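You operate a simulated robot arm through the tools that you are given. There is no shell and no other tool.

You are at the controls of a simulated robot arm. One attempt, no reset.

## Task
Set the controls near the shelf d of the wire shelving. At the end: the station 1 lever is set to clamped; the station 1 red key is switched on; the station 1 knob is turned to 1; the station 2 lever is set to clamped; whatever was shut is shut again. Leave all else as you found it, and nothing knocked over. The station 1 lever goes to its stop. The station 2 lever goes to its stop.

The check looks at the end state, three seconds after you hand in, the way a careful person would. Anything else that was tipped, shoved, dropped, spilled or broken makes it a failure.

## Robot
A 7-joint arm with a two-finger parallel gripper, fixed in place. Base frame: the origin is at the foot of the arm, x ahead of it, y to its left, z up; the work surface is at about z = 1.167. Lengths are in m, angles in degrees, forces in N, time in s.
Its first joint turns from -166.0 to 166.0 degrees. Payload 4.4 kg.
The tool frame sits at the grasp point between the pads (the TCP): z along the fingers, y along the line on which they close. The tips reach 0.023 m beyond it. Largest opening 0.094 m; finger width 0.038, thickness 0.01; the body of the gripper, 0.054 by 0.096 m, starts 0.039 m behind the TCP.
Orientation is that of the tool frame in the base frame, as [roll, pitch, yaw] about the fixed x, y, z axes, in that order (R = Rz(yaw) Ry(pitch) Rx(roll)). With the fingers straight down and closing along the base's y, the tool's x points along the base's -x, its y along +y and its z along -z.

## Interface
- The arm moves only by the tool drive_tool. Its argument "commands" is a list of rows, each a list of 3 entries, a list of its own where there are three numbers: the shift along the base's x, y, z in units of 30 mm (1.0 is 30 mm), then the turn, a rotation vector about the base's x, y, z in units of 8 degrees (1.0 is 8 degrees), then the closure, from 0 (fully open) to 1 (shut). In form: [[[x, y, z], [ax, ay, az], gripper], ...]. A call has 1 to 20 rows; each row shifts and turns the commanded pose from where the row before left it. A call with a number of a shift or a turn outside -1 to 1 is refused whole. Each row takes 0.2 s and may step no farther than 0.05 m and 8.6 degrees from the row before; otherwise, or with a gripper value out of range, the whole call is refused. Where a pose cannot be reached the arm comes as near as it can. A force on the tool above 40 N (or 10 N above the force at the start of the call, whichever is more), or a blocked arm, ends the call early, and 0.2 s more pass. The fingers move at their own pace (about 0.072 m/s each) and stop on an object; they squeeze with about 38 N. The grip force told is the motor's: it shows also when the fingers shut on nothing. Time passes only in rows, and 0.2 s behind the last, so rows that do not move let the fingers close. The reply holds the time, the measured pose of the TCP, the force on the tool along the base axes, the opening and the grip force, in the units named above and with some noise, with the torque about the TCP (base axes, N m) and any sound that the robot's microphone picked up, and new pictures: "show" is both (left out), scene, wrist or none.
- Cameras (640 x 400 px; columns grow to the right, rows downward): "scene" is fixed at [0.394, 0.6455, 1.9986]; the picture's right is [-0.90, -0.43, 0.00], its down [-0.28, 0.60, -0.75] and it looks along [0.32, -0.68, -0.66] (base axes); focal length 312 px, centre (320, 200). "wrist" rides on the gripper at [0.086, 0.016, -0.074] in the tool frame; the picture's right is [-0.18, 0.98, 0.00], its down [-0.58, -0.11, -0.81] and it looks along [-0.79, -0.15, 0.59] (tool axes); focal length 243 px, centre (320, 200). There is no depth. A picture from a camera that has moved, and an enlarged one, comes with that camera's place and axes in the base frame and with its lens. The place of the scene camera against the robot may be out by one fixed shift of up to 0.012 m in any direction.
- zoom(camera, box): a new picture of the part [left, top, right, bottom] of that camera's present view, enlarged. The clock stands still meanwhile.
- finish_job(): hands the job in; it is judged then, once.

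Places have to be worked out from the pictures, the camera data and where the tool is seen. Open the gripper and draw the arm clear of the work before you hand the job in, unless the task says otherwise.

The tools are called after ">>>" as a command line: name --argument value ..., lists and objects as JSON in quotes. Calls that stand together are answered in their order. drive_tool: Moves the arm, as the interface text tells. Its arguments: {"type":"object","properties":{"commands":{"type":"array","items":{"type":"array"}},"show":{"type":"string","enum":["both","scene","wrist","none"]}},"required":["commands"]} The other tools are called the same way: zoom (camera, box) takes an enlarged picture of a part of a camera's view; finish_job () hands the job in.

At the start:

```text
t: 0.0
position: [0.6948, -0.0867, 1.5735]
tool_rot: [180.0, -0.1, 180.0]
wrist_force: [0.2, -0.4, 0.5]
wrist_torque: [0.01, 0.0, 0.0]
grip_width: 0.0939
grip_force: 0.0
```

scene: 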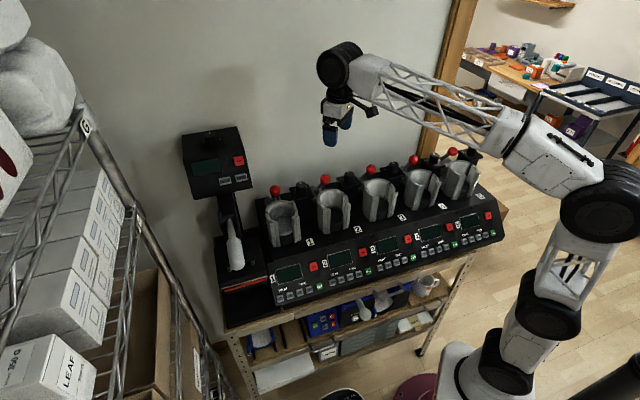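
wrist: 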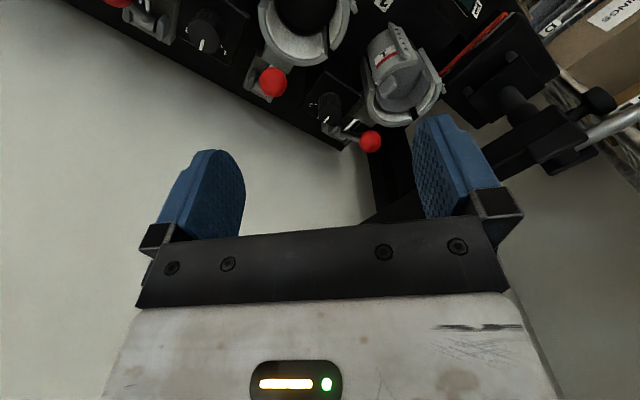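

I'll start by looking closely at the bench from both cameras before moving anything.

>>> zoom --camera "scene" --box '[180, 120, 360, 310]'

>>> zoom --camera "scene" --box '[340, 130, 520, 280]'

>>> zoom --camera "wrist" --box '[80, 0, 560, 200]'

```text
2.11 times, centred on (270, 215) of scene
camera zoom: at [0.394, 0.6455, 1.9986], right [-0.9, -0.43, 0.0], down [-0.28, 0.6, -0.75], along [0.32, -0.68, -0.66], focal length 657 px, centre (425, 168)
```

zoom: 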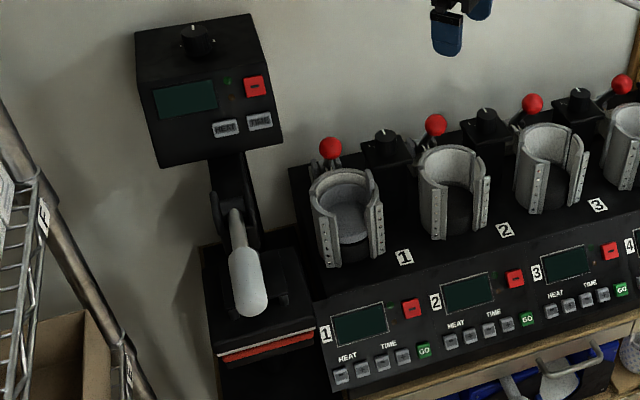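

```text
2.67 times, centred on (430, 205) of scene
camera zoom: at [0.394, 0.6455, 1.9986], right [-0.9, -0.43, 0.0], down [-0.28, 0.6, -0.75], along [0.32, -0.68, -0.66], focal length 832 px, centre (27, 187)
```

zoom: 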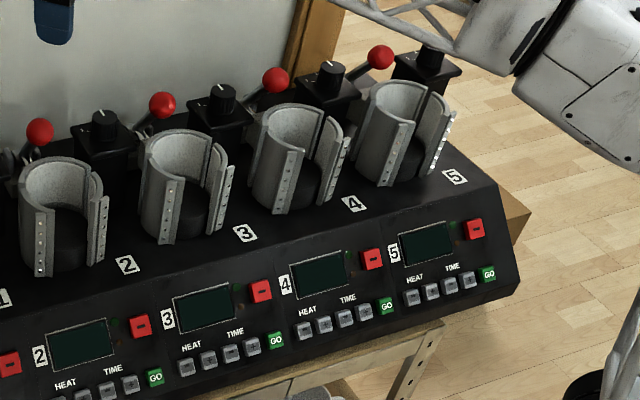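

```text
1.33 times, centred on (320, 100) of wrist
camera zoom: at [0.6082, -0.0724, 1.6465], right [0.18, 0.98, 0.0], down [0.58, -0.11, 0.81], along [0.79, -0.15, -0.59], focal length 324 px, centre (320, 333)
```

zoom: 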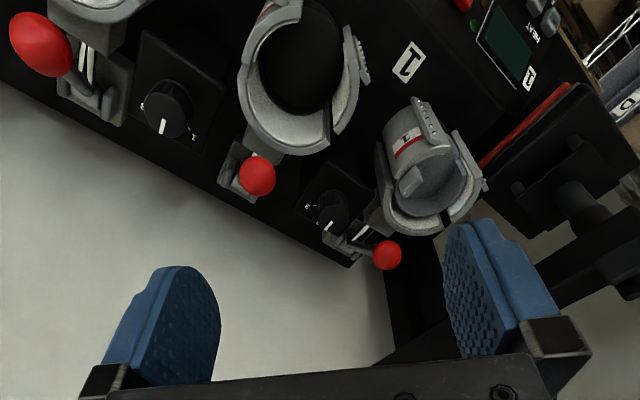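

The bench holds a 5-station press, and station 1 is the one nearest the wire shelving. I'll zoom in tighter on its lever, knob and panel.

>>> zoom --camera "scene" --box '[255, 165, 345, 220]'

>>> zoom --camera "scene" --box '[260, 240, 360, 305]'

>>> zoom --camera "wrist" --box '[300, 10, 460, 160]'

>>> zoom --camera "wrist" --box '[80, 0, 300, 130]'

>>> zoom --camera "scene" --box '[60, 90, 260, 300]'

```text
7.11 times, centred on (300, 192) of scene
camera zoom: at [0.394, 0.6455, 1.9986], right [-0.9, -0.43, 0.0], down [-0.28, 0.6, -0.75], along [0.32, -0.68, -0.66], focal length 2219 px, centre (462, 253)
```

zoom: 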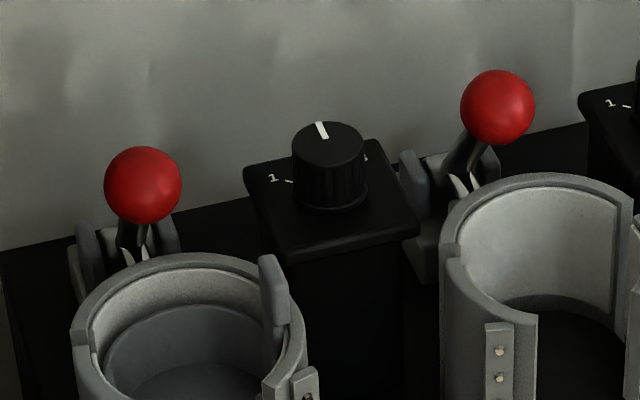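

```text
6.15 times, centred on (310, 272) of scene
camera zoom: at [0.394, 0.6455, 1.9986], right [-0.9, -0.43, 0.0], down [-0.28, 0.6, -0.75], along [0.32, -0.68, -0.66], focal length 1920 px, centre (382, -246)
```

zoom: 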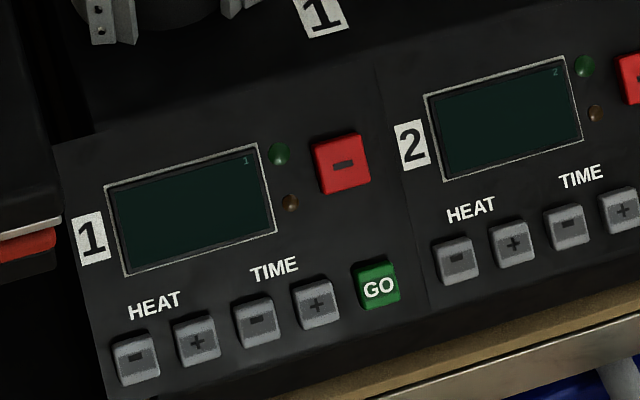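

```text
2.67 times, centred on (380, 85) of wrist
camera zoom: at [0.6082, -0.0724, 1.6465], right [0.18, 0.98, 0.0], down [0.58, -0.11, 0.81], along [0.79, -0.15, -0.59], focal length 647 px, centre (160, 507)
```

zoom: 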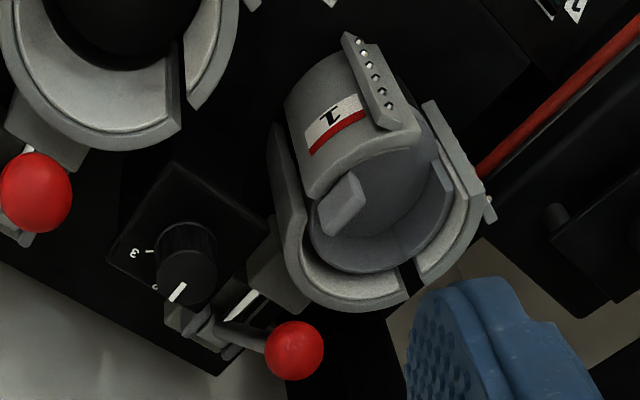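

```text
2.91 times, centred on (190, 65) of wrist
camera zoom: at [0.6082, -0.0724, 1.6465], right [0.18, 0.98, 0.0], down [0.58, -0.11, 0.81], along [0.79, -0.15, -0.59], focal length 706 px, centre (698, 593)
```

zoom: 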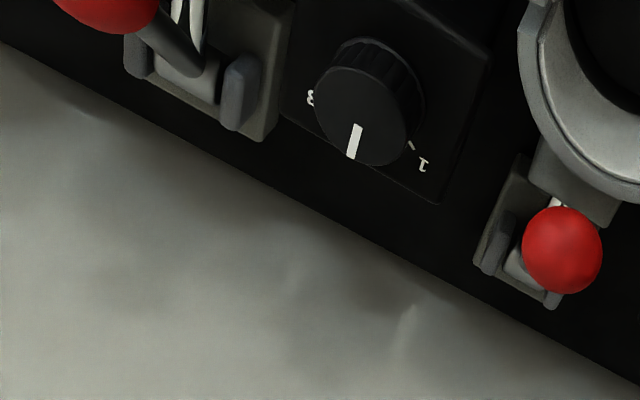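

```text
1.90 times, centred on (160, 195) of scene
camera zoom: at [0.394, 0.6455, 1.9986], right [-0.9, -0.43, 0.0], down [-0.28, 0.6, -0.75], along [0.32, -0.68, -0.66], focal length 594 px, centre (625, 210)
```

zoom: 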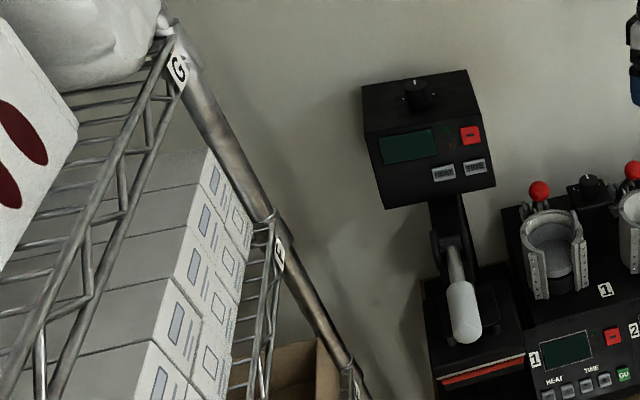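

Ball 1 triangulates to about (0.89, -0.04, 1.32) and the row runs at 45°, with the panel facing the robot. I'll raise and yaw the tool by -45° to line up with the machine and get a closer view of station 1.

>>> drive_tool --commands '[[[0, 0.7, 0.3], [0, 0, -0.9375], 0], [[0, 0.7, 0.3], [0, 0, -0.9375], 0], [[0, 0.7, 0.3], [0, 0, -0.9375], 0], [[0, 0.7, 0], [0, 0, -0.9375], 0], [[0, 0.7, 0], [0, 0, -0.9375], 0], [[0, 0.7, 0], [0, 0, -0.9375], 0], [[0, 0, 0], [0, 0, 0], 0]]'

```text
t: 1.6
position: [0.6927, 0.0383, 1.6001]
tool_rot: [-180.0, -0.1, 135.0]
wrist_force: [0.5, 0.4, 0.1]
wrist_torque: [0.02, 0.01, 0.0]
grip_width: 0.0941
grip_force: 0.0
camera wrist: at [0.6434, 0.1102, 1.6743], right [0.83, 0.56, 0.0], down [0.33, -0.49, 0.81], along [0.46, -0.67, -0.59], focal length 243 px, centre (320, 200)
```

scene: 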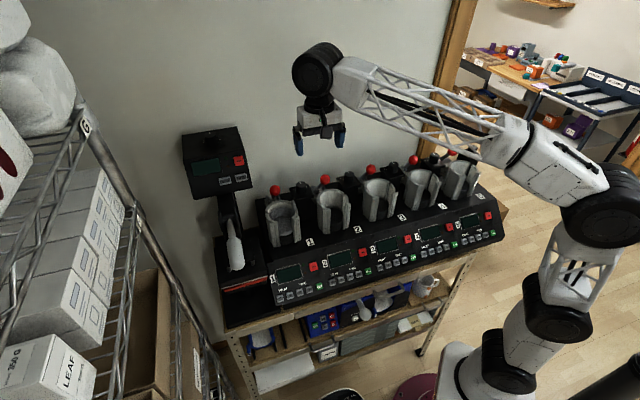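
wrist: 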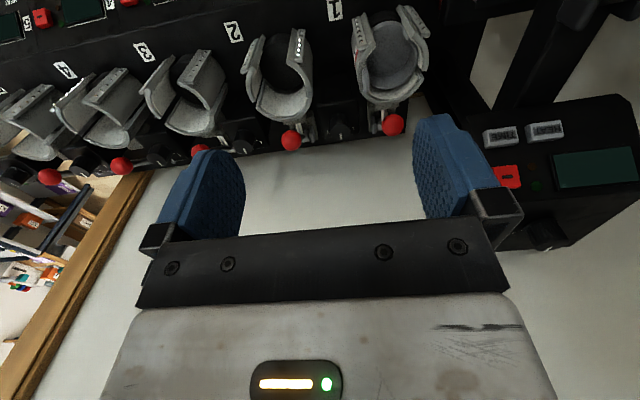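

>>> zoom --camera "wrist" --box '[220, 0, 440, 160]'

>>> zoom --camera "wrist" --box '[0, 0, 240, 190]'

>>> zoom --camera "scene" --box '[240, 170, 340, 250]'

```text
2.50 times, centred on (330, 80) of wrist
camera zoom: at [0.6434, 0.1102, 1.6743], right [0.83, 0.56, 0.0], down [0.33, -0.49, 0.81], along [0.46, -0.67, -0.59], focal length 606 px, centre (295, 500)
```

zoom: 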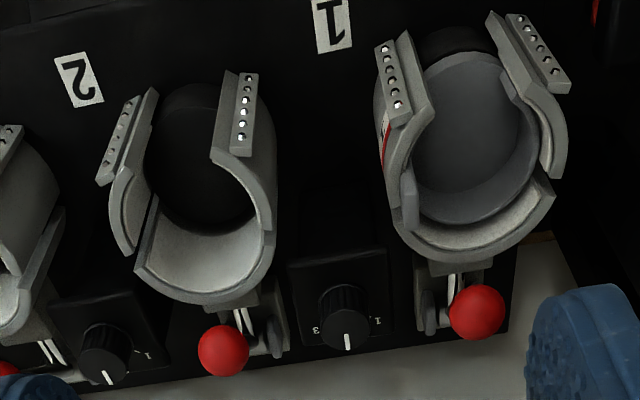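

```text
2.11 times, centred on (120, 95) of wrist
camera zoom: at [0.6434, 0.1102, 1.6743], right [0.83, 0.56, 0.0], down [0.33, -0.49, 0.81], along [0.46, -0.67, -0.59], focal length 511 px, centre (741, 421)
```

zoom: 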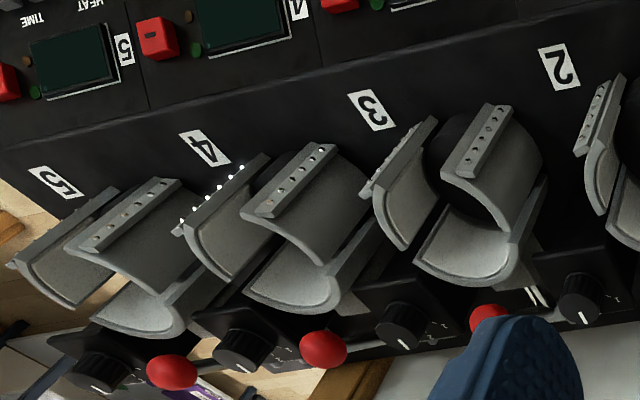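

```text
5.00 times, centred on (290, 210) of scene
camera zoom: at [0.394, 0.6455, 1.9986], right [-0.9, -0.43, 0.0], down [-0.28, 0.6, -0.75], along [0.32, -0.68, -0.66], focal length 1560 px, centre (470, 150)
```

zoom: 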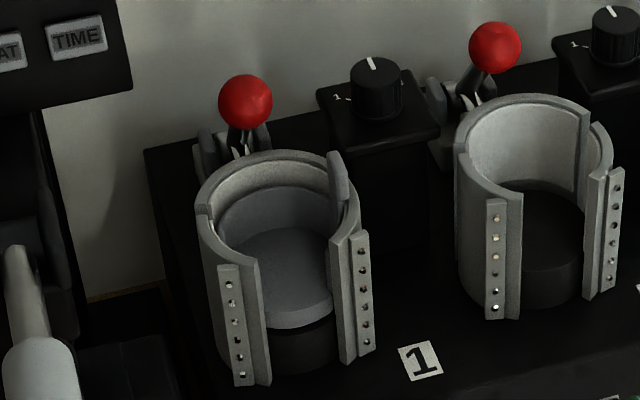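

Both views agree: lever 1's ball is near (0.89, -0.037, 1.32), with its pivot behind it around (0.93, -0.067, 1.22). I'll drop closer between stations 1 and 2 to read the lever markings and the knob scale.

>>> drive_tool --commands '[[[0.12, -0.42, -0.75], [0, 0, 0.9375], 0], [[0.12, -0.42, -0.75], [0, 0, 0.9375], 0], [[0.12, -0.42, -0.75], [0, 0, 0.9375], 0], [[0.12, -0.42, -0.75], [0, 0, 0.9375], 0], [[0.12, -0.42, -0.75], [0, 0, 0.9375], 0], [[0.12, -0.42, -0.75], [0, 0, 0.9375], 0], [[0.12, -0.42, -0.75], [0, 0, 0.9375], 0], [[0.12, -0.42, -0.75], [0, 0, 0.9375], 0], [[0, 0, 0], [0, 0, 0], 0]]'

```text
t: 3.6
position: [0.7225, -0.0628, 1.4193]
tool_rot: [-179.9, 0.0, -164.9]
wrist_force: [0.9, -0.7, 0.4]
wrist_torque: [-0.02, 0.01, 0.01]
grip_width: 0.0939
grip_force: 0.0
camera wrist: at [0.6355, -0.0712, 1.4941], right [-0.08, 1.0, 0.0], down [0.59, 0.05, 0.81], along [0.8, 0.06, -0.59], focal length 243 px, centre (320, 200)
```

scene: 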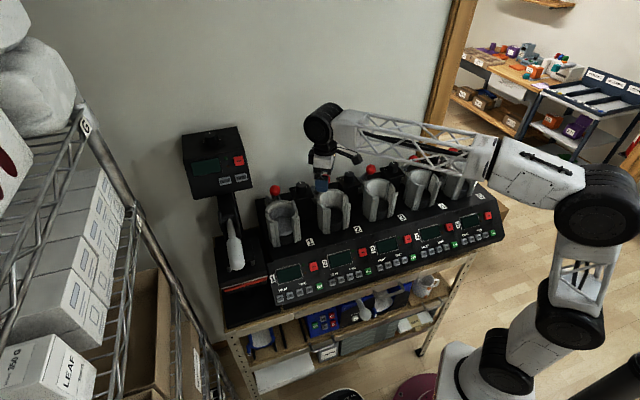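
wrist: 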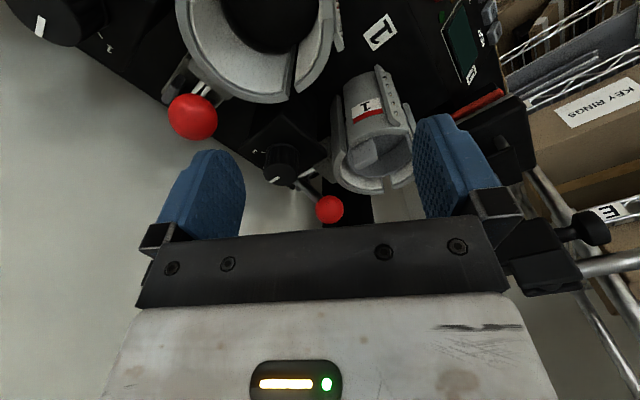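

>>> zoom --camera "wrist" --box '[235, 60, 425, 235]'

>>> zoom --camera "wrist" --box '[120, 40, 330, 210]'

>>> zoom --camera "wrist" --box '[340, 50, 430, 120]'

```text
2.29 times, centred on (330, 148) of wrist
camera zoom: at [0.6355, -0.0712, 1.4941], right [-0.08, 1.0, 0.0], down [0.59, 0.05, 0.81], along [0.8, 0.06, -0.59], focal length 555 px, centre (297, 320)
```

zoom: 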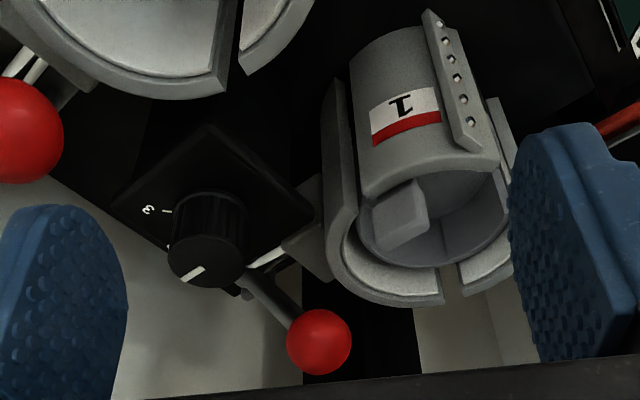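

```text
2.35 times, centred on (225, 125) of wrist
camera zoom: at [0.6355, -0.0712, 1.4941], right [-0.08, 1.0, 0.0], down [0.59, 0.05, 0.81], along [0.8, 0.06, -0.59], focal length 571 px, centre (544, 376)
```

zoom: 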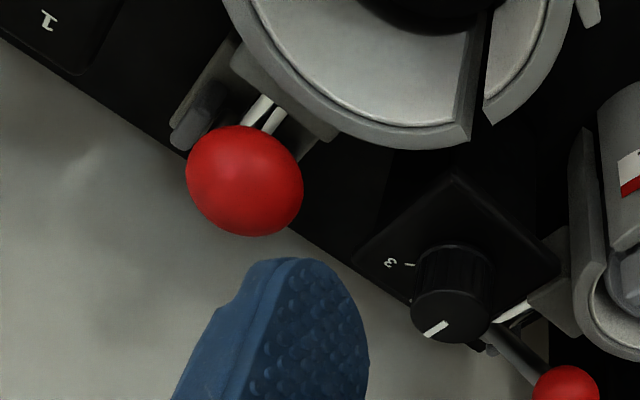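

```text
5.71 times, centred on (385, 85) of wrist
camera zoom: at [0.6355, -0.0712, 1.4941], right [-0.08, 1.0, 0.0], down [0.59, 0.05, 0.81], along [0.8, 0.06, -0.59], focal length 1386 px, centre (-51, 857)
```

zoom: 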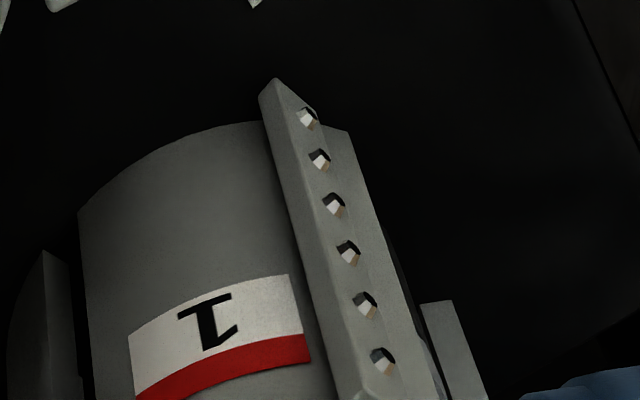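

The white rods run from the cup's rear block back to the lever base. Next I'll check the heat press head on the right, since it may crowd the wrist near lever 1.

>>> zoom --camera "wrist" --box '[420, 60, 640, 300]'

>>> zoom --camera "scene" --box '[175, 115, 275, 300]'

>>> zoom --camera "scene" --box '[290, 90, 390, 200]'

```text
1.67 times, centred on (530, 180) of wrist
camera zoom: at [0.6355, -0.0712, 1.4941], right [-0.08, 1.0, 0.0], down [0.59, 0.05, 0.81], along [0.8, 0.06, -0.59], focal length 404 px, centre (-30, 233)
```

zoom: 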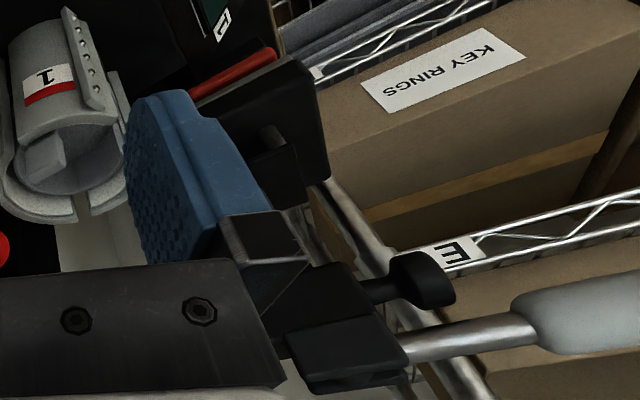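

```text
2.16 times, centred on (225, 208) of scene
camera zoom: at [0.394, 0.6455, 1.9986], right [-0.9, -0.43, 0.0], down [-0.28, 0.6, -0.75], along [0.32, -0.68, -0.66], focal length 675 px, centre (525, 184)
```

zoom: 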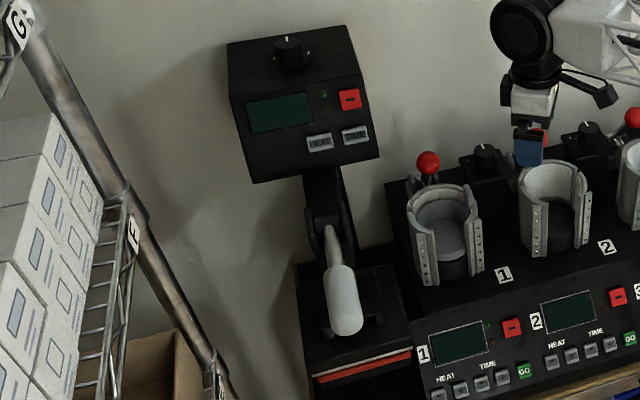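

```text
3.64 times, centred on (340, 145) of scene
camera zoom: at [0.394, 0.6455, 1.9986], right [-0.9, -0.43, 0.0], down [-0.28, 0.6, -0.75], along [0.32, -0.68, -0.66], focal length 1135 px, centre (247, 400)
```

zoom: 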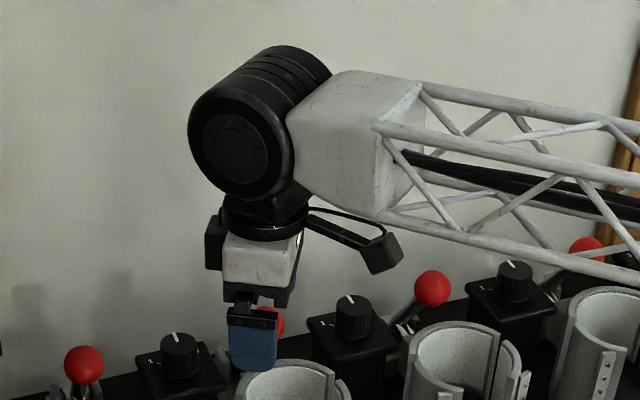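

The heat press head spans about r 0.68–0.86 and z 1.38–1.50, so the wrist has to lean away from it when I work lever 1. First I'll look along the row from station 3's side to see which way the levers swing.

>>> drive_tool --commands '[[[-0.087, -0.906, 0.06], [0, 0, 0.625], 0], [[-0.087, -0.906, 0.06], [0, 0, 0.625], 0], [[-0.087, -0.906, 0.06], [0, 0, 0.625], 0], [[-0.087, -0.906, 0.06], [0, 0, 0.625], 0], [[-0.087, -0.906, 0.06], [0, 0, 0.625], 0], [[-0.087, -0.906, 0.06], [0, 0, 0.625], 0], [[0, 0, 0], [0, 0, 0], 0]]'

```text
t: 5.2
position: [0.7079, -0.2257, 1.4305]
tool_rot: [-179.9, 0.0, -134.9]
wrist_force: [-0.1, 0.6, 0.5]
wrist_torque: [-0.03, 0.03, 0.02]
grip_width: 0.0941
grip_force: 0.1
camera wrist: at [0.6362, -0.2768, 1.5043], right [-0.57, 0.82, 0.0], down [0.49, 0.34, 0.81], along [0.66, 0.46, -0.59], focal length 243 px, centre (320, 200)
```

scene: 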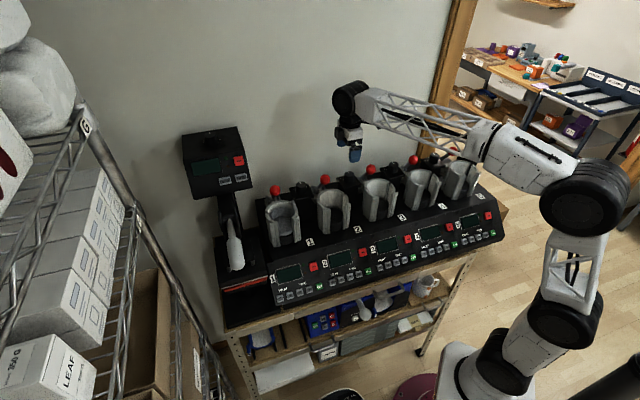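
wrist: 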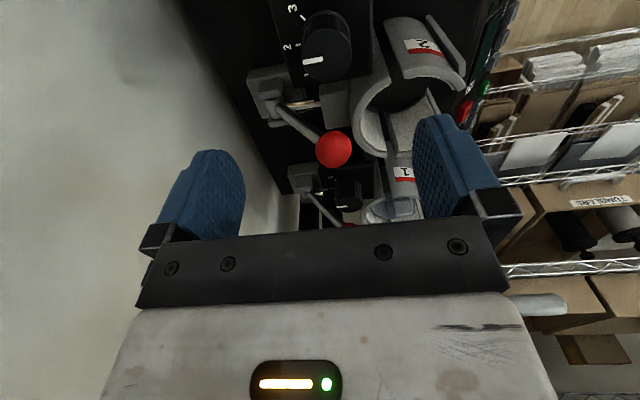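

>>> zoom --camera "wrist" --box '[235, 0, 375, 110]'

>>> zoom --camera "wrist" --box '[235, 60, 415, 235]'

>>> zoom --camera "wrist" --box '[230, 50, 370, 190]'

```text
3.64 times, centred on (305, 55) of wrist
camera zoom: at [0.6362, -0.2768, 1.5043], right [-0.57, 0.82, 0.0], down [0.49, 0.34, 0.81], along [0.66, 0.46, -0.59], focal length 882 px, centre (374, 727)
```

zoom: 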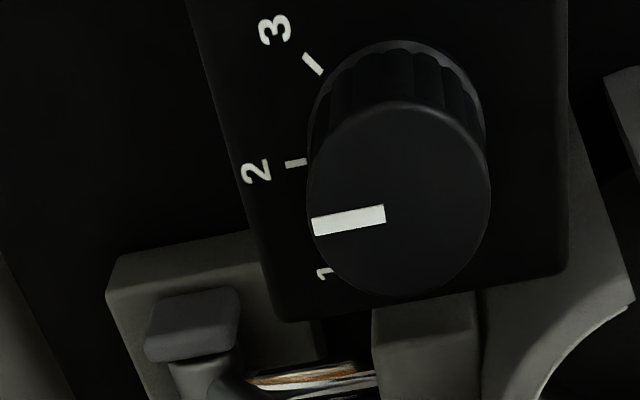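

```text
2.29 times, centred on (325, 148) of wrist
camera zoom: at [0.6362, -0.2768, 1.5043], right [-0.57, 0.82, 0.0], down [0.49, 0.34, 0.81], along [0.66, 0.46, -0.59], focal length 555 px, centre (309, 320)
```

zoom: 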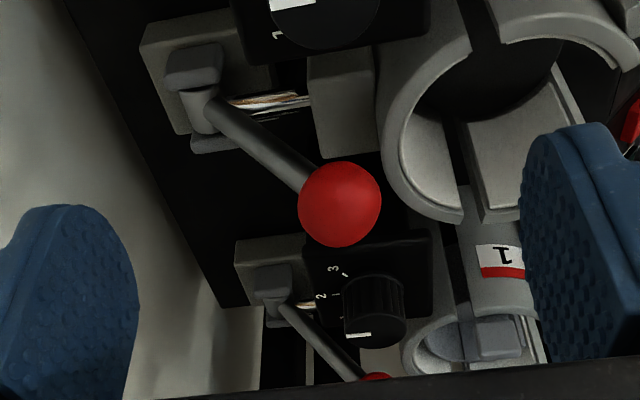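

```text
2.86 times, centred on (300, 120) of wrist
camera zoom: at [0.6362, -0.2768, 1.5043], right [-0.57, 0.82, 0.0], down [0.49, 0.34, 0.81], along [0.66, 0.46, -0.59], focal length 693 px, centre (377, 429)
```

zoom: 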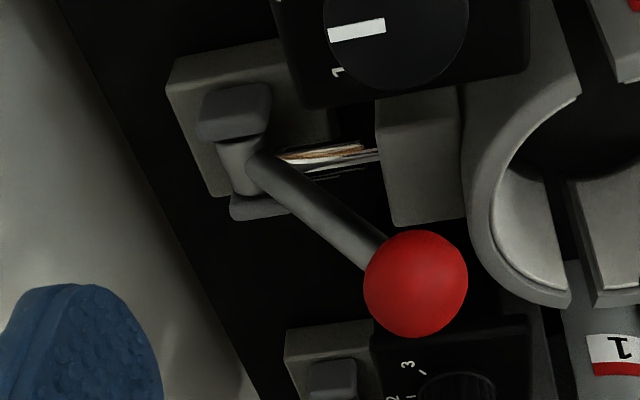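

Now it's clear: each lever pivots on a rear clevis (z≈1.22, n≈-0.74) and leans about 38° forward toward its cup, with chrome rods running to the cup. The knob ticks are 3-2-1, and the pointers sit at 2. I'll turn back to yaw 135, close the fingers and lean the tool, ready to push lever 2 back from just in front of its ball.

>>> drive_tool --commands '[[[0.043, 0.28, 0], [0, 0, -0.9375], 1], [[0.043, 0.28, 0], [0, 0, -0.9375], 1], [[0.043, 0.28, 0], [0, 0, -0.9375], 1], [[0.043, 0.28, 0], [0, 0, -0.9375], 1], [[0.043, 0.28, 0], [0, 0, -0.9375], 1], [[0.043, 0.28, 0], [0, 0, -0.9375], 1], [[0.043, 0.28, 0], [0, 0, -0.9375], 1], [[0.043, 0.28, 0], [0, 0, -0.9375], 1], [[0.043, 0.28, 0], [0, 0, -0.9375], 1], [[0.043, 0.28, 0], [0, 0, -0.9375], 1], [[0.043, 0.28, 0], [0, 0, -0.9375], 1], [[0.043, 0.28, 0], [0, 0, -0.9375], 1], [[0, 0, 0], [-0.589, -0.589, 0], 1], [[0, 0, 0], [-0.589, -0.589, 0], 1], [[0, 0, 0], [-0.589, -0.589, 0], 1], [[0, 0, 0], [0, 0, 0], 1]]'

```text
t: 8.6
position: [0.7241, -0.1246, 1.4304]
tool_rot: [-180.0, 20.1, 135.1]
wrist_force: [-0.1, 0.4, 1.2]
wrist_torque: [-0.03, 0.01, -0.03]
grip_width: 0.0
grip_force: 38.0
camera wrist: at [0.6599, -0.0386, 1.4703], right [0.82, 0.57, 0.06], down [0.11, -0.27, 0.96], along [0.57, -0.77, -0.28], focal length 243 px, centre (320, 200)
```

scene: 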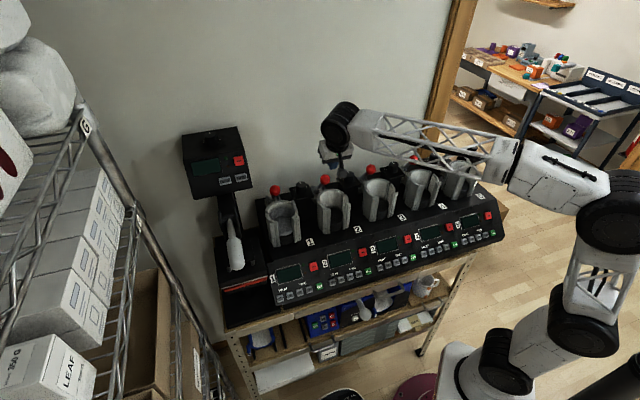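
wrist: 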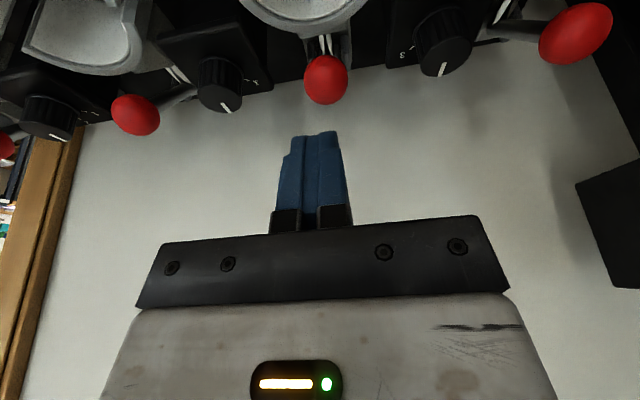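

Ball 2 confirms at (0.773, -0.171, 1.311), and the cup rim is near z 1.29. I'll ease the lean to 12° and lower the closed fingers to just in front of the ball, keeping clear of the rim.

>>> drive_tool --commands '[[[0.03, -0.03, -0.85], [0.707, 0.707, 0], 1], [[0.03, -0.03, -0.85], [0, 0, 0], 1], [[0.03, -0.03, -0.85], [0, 0, 0], 1], [[0.03, -0.03, -0.85], [0, 0, 0], 1], [[0, 0, 0], [0, 0, 0], 1]]'

```text
t: 9.8
position: [0.7264, -0.1293, 1.3284]
tool_rot: [-180.0, 12.0, 135.0]
wrist_force: [-0.4, 0.2, 0.1]
wrist_torque: [-0.01, 0.04, 0.04]
grip_width: 0.0
grip_force: 37.8
camera wrist: at [0.6674, -0.0483, 1.3826], right [0.82, 0.57, 0.04], down [0.21, -0.36, 0.91], along [0.53, -0.74, -0.41], focal length 243 px, centre (320, 200)
```

scene: 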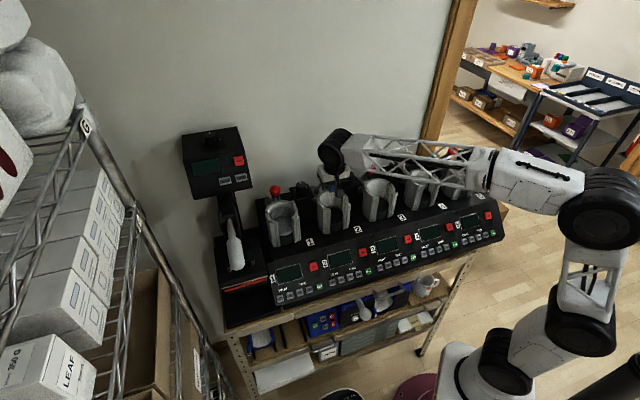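
wrist: 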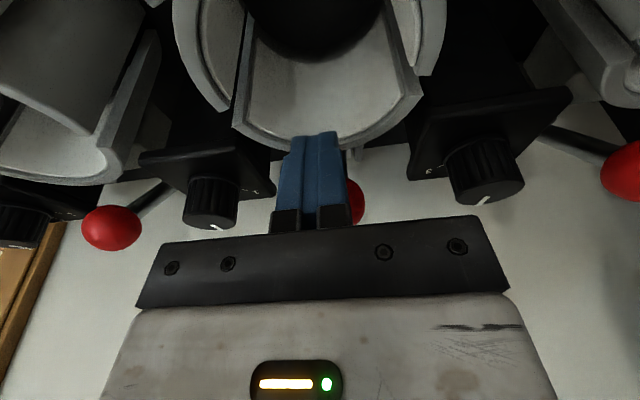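

The fingers are aligned with the ball, about 2 cm in front of it. I'll push toward the wall in 1 cm steps and watch the force.

>>> drive_tool --commands '[[[0.2357, -0.2357, 0], [0, 0, 0], 1], [[0.2357, -0.2357, 0], [0, 0, 0], 1], [[0.2357, -0.2357, 0], [0, 0, 0], 1], [[0.2357, -0.2357, 0], [0, 0, 0], 1], [[0.2357, -0.2357, 0], [0, 0, 0], 1]]'

```text
t: 11.0
position: [0.764, -0.1639, 1.3279]
tool_rot: [-180.0, 12.0, 135.0]
wrist_force: [0.2, 0.0, -0.5]
wrist_torque: [0.02, 0.0, 0.01]
grip_width: 0.0
grip_force: 37.8
camera wrist: at [0.7038, -0.083, 1.3826], right [0.82, 0.57, 0.04], down [0.21, -0.36, 0.91], along [0.53, -0.74, -0.41], focal length 243 px, centre (320, 200)
```

scene: 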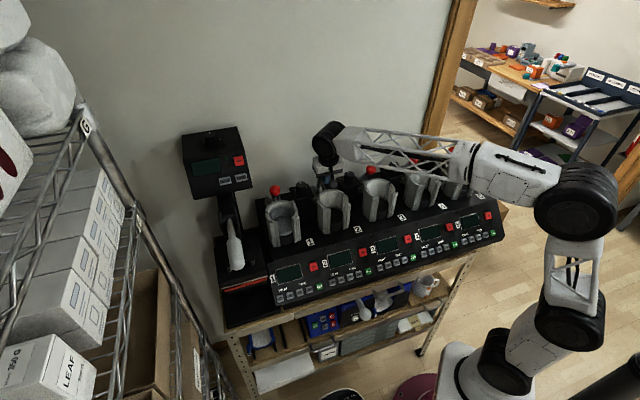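
wrist: 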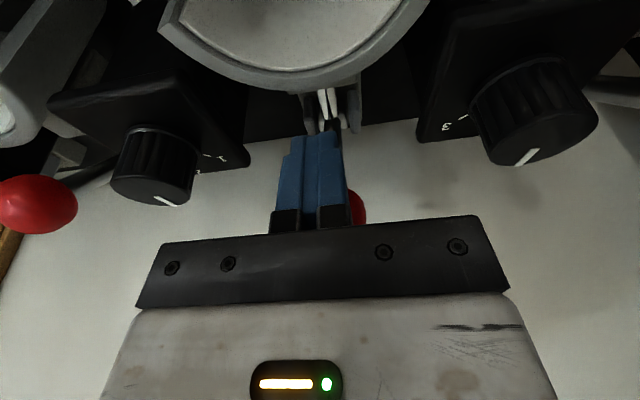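

The lever moves back with almost no resistance, so I'll keep pushing toward its stop.

>>> drive_tool --commands '[[[0.2357, -0.2357, 0], [0, 0, 0], 1], [[0.2357, -0.2357, 0], [0, 0, 0], 1], [[0.2357, -0.2357, 0], [0, 0, 0], 1], [[0.2357, -0.2357, 0], [0, 0, 0], 1], [[0.2357, -0.2357, 0], [0, 0, 0], 1]]'

```text
t: 12.2
position: [0.7986, -0.1986, 1.3288]
tool_rot: [-179.9, 12.0, 135.1]
wrist_force: [1.1, -0.5, 1.2]
wrist_torque: [-0.02, -0.01, -0.01]
grip_width: 0.0001
grip_force: 38.6
camera wrist: at [0.7397, -0.1181, 1.383], right [0.82, 0.57, 0.04], down [0.21, -0.36, 0.91], along [0.53, -0.74, -0.41], focal length 243 px, centre (320, 200)
```

scene: 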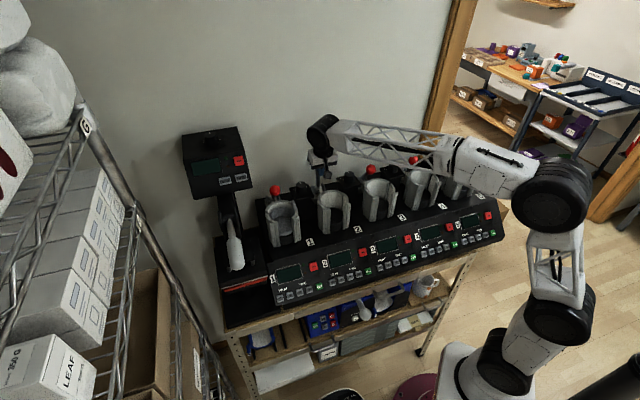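
wrist: 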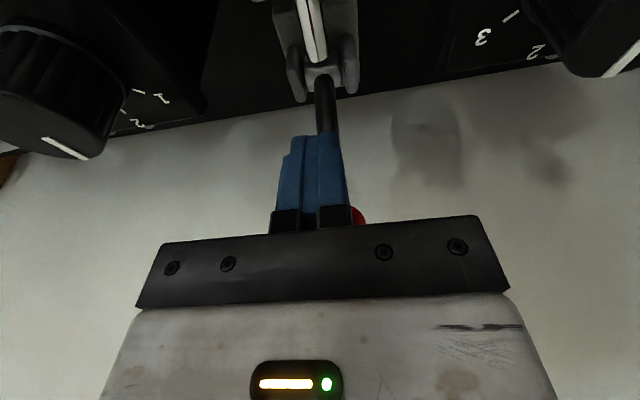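

The lever is now about upright and still moving freely. I'll keep pushing back, adding a little lean to keep the wrist away from the wall.

>>> drive_tool --commands '[[[0.2357, -0.2357, -0.1], [-0.354, -0.354, 0], 1], [[0.2357, -0.2357, -0.1], [-0.354, -0.354, 0], 1], [[0.2357, -0.2357, 0], [0, 0, 0], 1], [[0.2357, -0.2357, 0], [0, 0, 0], 1]]'

```text
t: 12.7
position: [0.8047, -0.2055, 1.3262]
tool_rot: [-179.9, 16.7, 135.0]
wrist_force: [-29.5, 19.6, 0.4]
wrist_torque: [0.31, 0.44, -0.15]
grip_width: 0.0
grip_force: 38.2
stopped in row 2: the force on the tool passed its limit at 70 N (the readings are from after the stop); the commanded pose is now the measured one
camera wrist: at [0.743, -0.1212, 1.3714], right [0.82, 0.57, 0.05], down [0.15, -0.31, 0.94], along [0.55, -0.76, -0.34], focal length 243 px, centre (320, 200)
```

scene: 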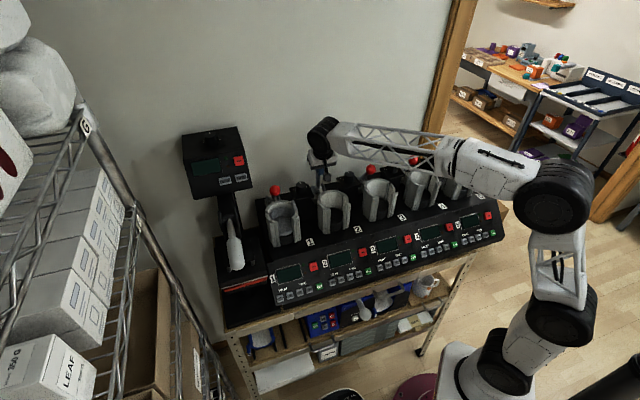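
wrist: 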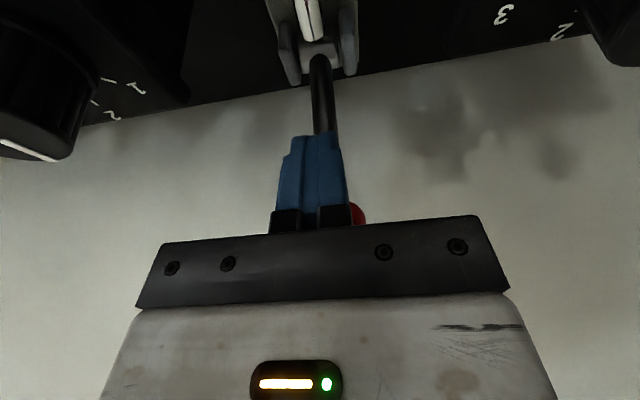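

That was a hard stop at a finger position of n≈-0.714, with the lever just past upright. I'll back off toward the front and check that the lever stays there.

>>> drive_tool --commands '[[[-0.2357, 0.2357, 0], [0, 0, 0], 1], [[-0.2357, 0.2357, 0.2], [0, 0, 0], 1], [[-0.4, 0.4, 0.5], [0, 0, 0], 1], [[-0.5, 0.5, 0.8], [0, 0, 0], 1], [[-0.5, 0.5, 0.8], [0, 0, 0], 1], [[0, 0, 0], [0, 0, 0], 1]]'

```text
t: 14.1
position: [0.7495, -0.1503, 1.3947]
tool_rot: [-179.9, 16.8, 135.0]
wrist_force: [1.1, -0.9, 0.0]
wrist_torque: [0.01, 0.0, 0.04]
grip_width: 0.0
grip_force: 38.0
camera wrist: at [0.6874, -0.066, 1.4397], right [0.82, 0.57, 0.05], down [0.15, -0.31, 0.94], along [0.55, -0.76, -0.34], focal length 243 px, centre (320, 200)
```

scene: 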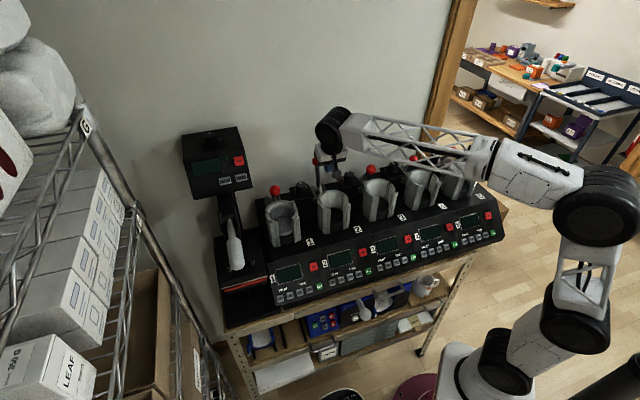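
wrist: 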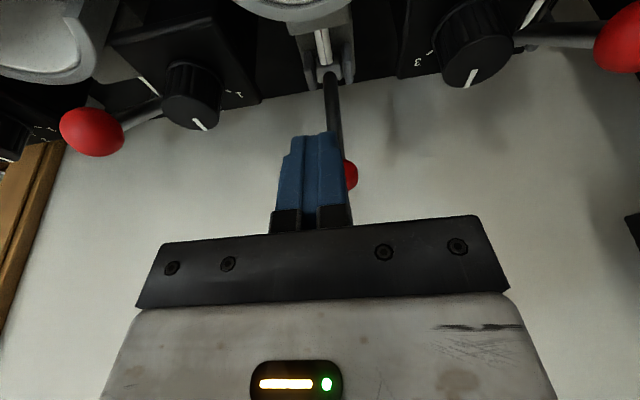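

Lever 2 stays back. I'll compare cup 2 with its neighbours in the scene view to see if the clamp closed.

>>> zoom --camera "scene" --box '[255, 160, 415, 260]'

>>> zoom --camera "wrist" --box '[220, 0, 440, 130]'

```text
4.00 times, centred on (335, 210) of scene
camera zoom: at [0.394, 0.6455, 1.9986], right [-0.9, -0.43, 0.0], down [-0.28, 0.6, -0.75], along [0.32, -0.68, -0.66], focal length 1248 px, centre (260, 160)
```

zoom: 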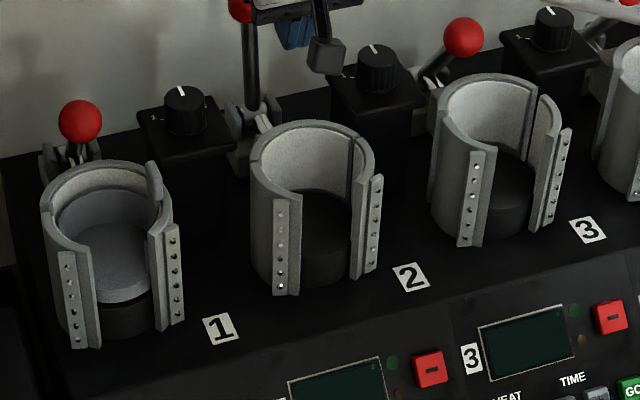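

```text
2.91 times, centred on (330, 65) of wrist
camera zoom: at [0.6874, -0.066, 1.4397], right [0.82, 0.57, 0.05], down [0.15, -0.31, 0.94], along [0.55, -0.76, -0.34], focal length 706 px, centre (291, 593)
```

zoom: 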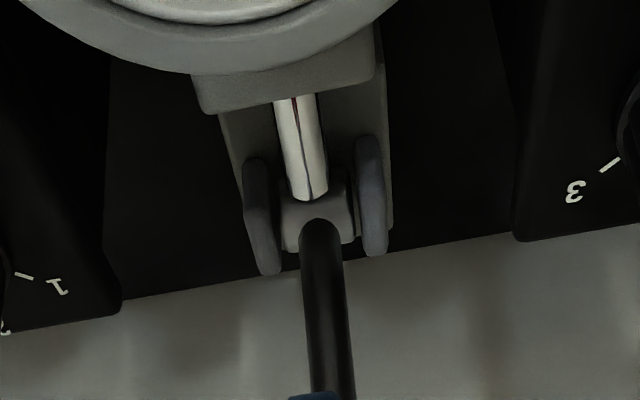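

Cup 2's wings now sit flush while cup 3's are still splayed, so the backward stop is clamped. For lever 1 I'll lean the tool 25° toward station 2, keeping the wrist clear of the heat press head, and hover in front of ball 1.

>>> drive_tool --commands '[[[-0.1, 0.1, 0.5], [0.424, 0.424, 0], 1], [[0.45, 0.62, 0.4], [0.5525, -0.5525, 0], 1], [[0.45, 0.62, 0.0], [0.5525, -0.5525, 0], 1], [[0.45, 0.62, 0.0], [0.5525, -0.5525, 0], 1], [[0.45, 0.62, 0.0], [0.5525, -0.5525, 0], 1], [[0.45, 0.62, 0.0], [0, 0, 0], 1], [[0.45, 0.62, 0.0], [0, 0, 0], 1], [[0.45, 0.62, 0.0], [0, 0, 0], 1], [[0.434, 0.523, 0.0], [0, 0, 0], 1], [[0, 0, 0], [0, 0, 0], 1]]'

```text
t: 16.3
position: [0.8551, -0.0003, 1.4204]
tool_rot: [154.6, 10.8, 129.8]
wrist_force: [0.4, 0.0, -0.9]
wrist_torque: [0.01, -0.03, 0.0]
grip_width: 0.0
grip_force: 38.0
camera wrist: at [0.778, 0.0635, 1.4775], right [0.75, 0.49, 0.45], down [-0.06, -0.62, 0.78], along [0.66, -0.61, -0.44], focal length 243 px, centre (320, 200)
```

scene: 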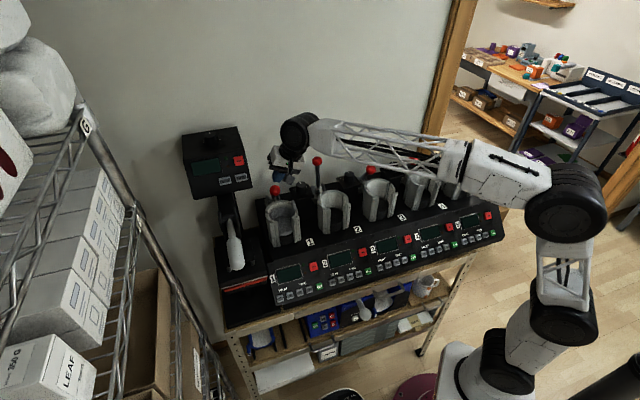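
wrist: 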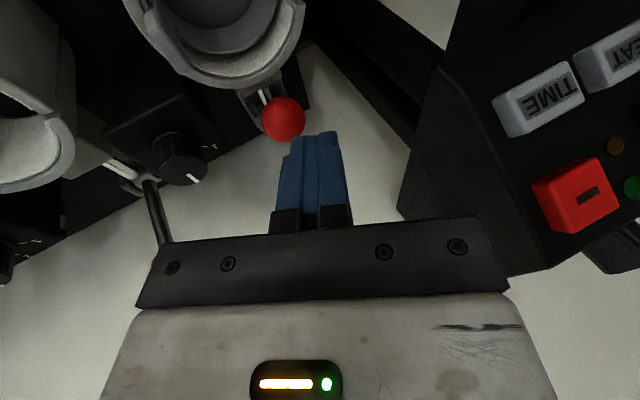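

Ball 1 checks out at (0.900, -0.039, 1.314), and the gripper has about 5 cm of clearance to the press head. I'll descend in front of the ball.

>>> drive_tool --commands '[[[0, 0, -0.767], [0, 0, 0], 1], [[0, 0, -0.767], [0, 0, 0], 1], [[0, 0, -0.767], [0, 0, 0], 1], [[0, 0, -0.767], [0, 0, 0], 1], [[0, 0, 0], [0, 0, 0], 1]]'

```text
t: 17.5
position: [0.8544, -0.0002, 1.3281]
tool_rot: [154.6, 10.7, 130.0]
wrist_force: [0.6, 0.7, -0.4]
wrist_torque: [0.0, 0.0, 0.02]
grip_width: 0.0
grip_force: 37.7
camera wrist: at [0.7774, 0.0631, 1.3842], right [0.75, 0.49, 0.45], down [-0.06, -0.63, 0.78], along [0.66, -0.61, -0.44], focal length 243 px, centre (320, 200)
```

scene: 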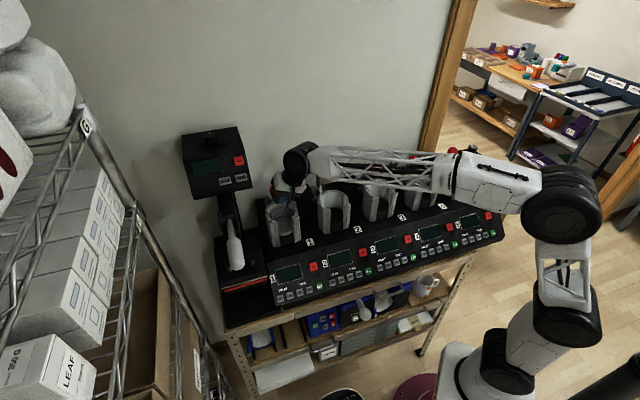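
wrist: 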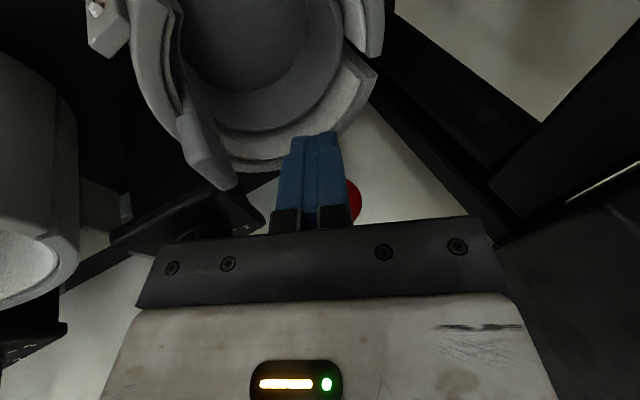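

I'm in place with no contact forces and the ball directly behind the fingers. Pushing lever 1 back now.

>>> drive_tool --commands '[[[0.2357, -0.2357, 0], [0, 0, 0], 1], [[0.2357, -0.2357, 0], [0, 0, 0], 1], [[0.2357, -0.2357, 0], [0, 0, 0], 1], [[0.2357, -0.2357, 0], [0, 0, 0], 1], [[0.2357, -0.2357, 0], [0, 0, 0], 1], [[0.2357, -0.2357, 0], [0, 0, 0], 1]]'

```text
t: 18.9
position: [0.8972, -0.0437, 1.3292]
tool_rot: [154.6, 10.8, 129.9]
wrist_force: [0.0, -0.3, -0.4]
wrist_torque: [0.0, 0.02, -0.01]
grip_width: 0.0
grip_force: 38.0
camera wrist: at [0.8196, 0.0192, 1.3853], right [0.75, 0.49, 0.45], down [-0.06, -0.62, 0.78], along [0.66, -0.61, -0.44], focal length 243 px, centre (320, 200)
```

scene: 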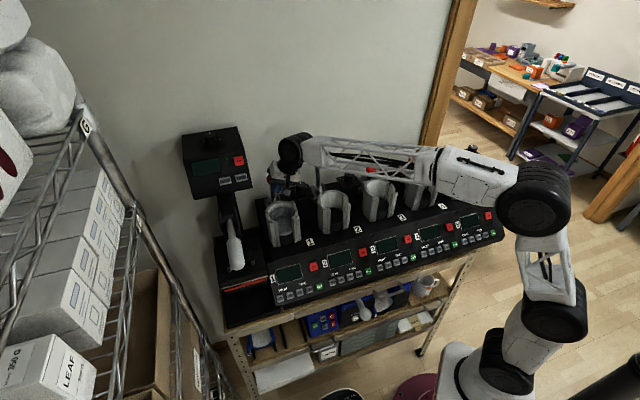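
wrist: 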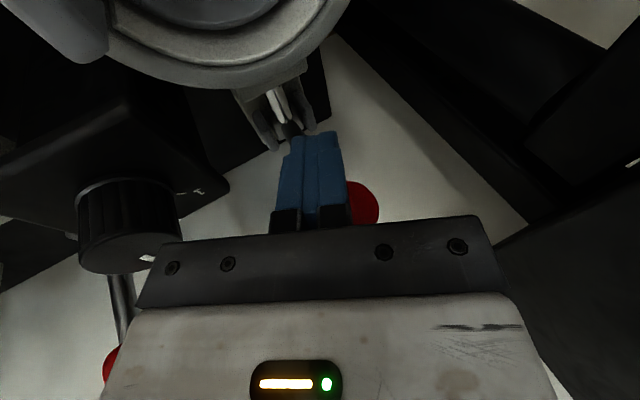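

Lever 1 is following freely. I'll nudge slightly toward the ball's centre and keep pushing to the stop.

>>> drive_tool --commands '[[[0.32, -0.15, 0], [0, 0, 0], 1], [[0.2357, -0.2357, 0], [0, 0, 0], 1], [[0.2357, -0.2357, 0], [0, 0, 0], 1], [[0.18, -0.18, 0], [0, 0, 0], 1], [[0.18, -0.18, 0], [0, 0, 0], 1], [[0.18, -0.18, 0], [0, 0, 0], 1]]'

```text
t: 20.3
position: [0.9342, -0.0757, 1.3304]
tool_rot: [154.7, 10.7, 130.1]
wrist_force: [-29.1, 13.3, -2.3]
wrist_torque: [-0.08, -0.17, -0.05]
grip_width: 0.0
grip_force: 38.0
stopped in row 6: the force on the tool passed its limit at 57 N (the readings are from after the stop); the commanded pose is now the measured one
camera wrist: at [0.8565, -0.0116, 1.3859], right [0.75, 0.49, 0.45], down [-0.05, -0.63, 0.78], along [0.66, -0.6, -0.44], focal length 243 px, centre (320, 200)
```

scene: 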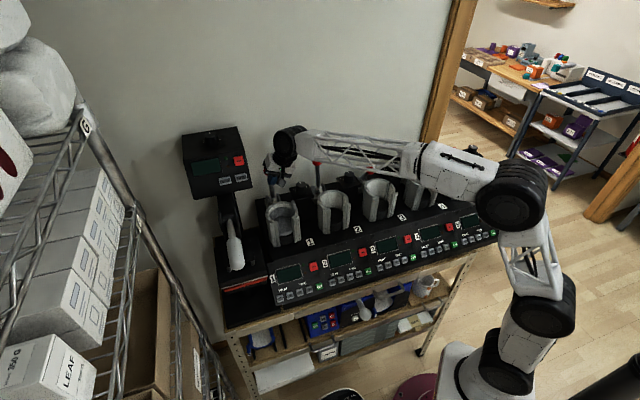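
wrist: 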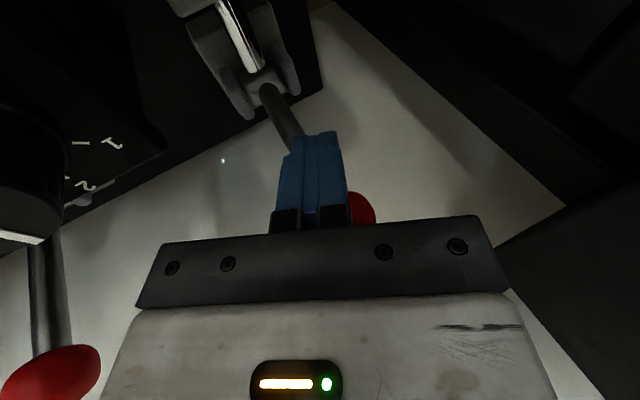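

Lever 1 stopped at the same place, n≈-0.714, so it's at its stop. I'll back off forward and up.

>>> drive_tool --commands '[[[-0.2357, 0.2357, 0], [0, 0, 0], 1], [[-0.3, 0.3, 0.3], [0, 0, 0], 1], [[-0.5, 0.5, 0.6], [0, 0, 0], 1], [[-0.5, 0.5, 0.9], [0, 0, 0], 1], [[-0.5, 0.4, 0.9], [0, 0, 0], 1], [[-0.5, 0, 0.9], [0, 0, 0], 1], [[-0.7, 0, 0.9], [0, 0, 0], 1], [[0, 0, 0], [0, 0, 0], 1]]'

```text
t: 22.1
position: [0.8358, -0.0184, 1.4629]
tool_rot: [154.7, 10.7, 130.0]
wrist_force: [-0.6, 0.2, 0.3]
wrist_torque: [-0.01, -0.01, 0.0]
grip_width: 0.0
grip_force: 38.0
camera wrist: at [0.759, 0.0446, 1.5201], right [0.75, 0.49, 0.45], down [-0.05, -0.63, 0.78], along [0.66, -0.6, -0.44], focal length 243 px, centre (320, 200)
```

scene: 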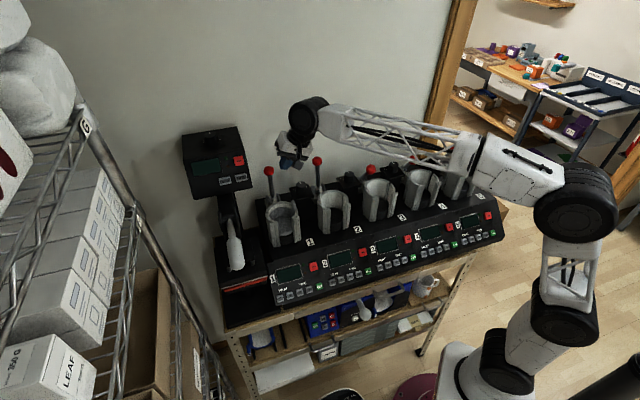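
wrist: 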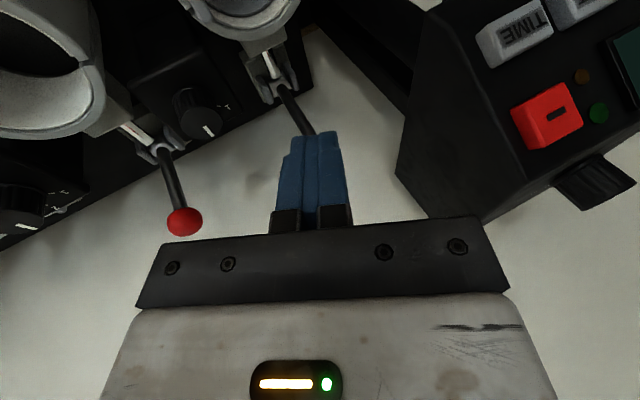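

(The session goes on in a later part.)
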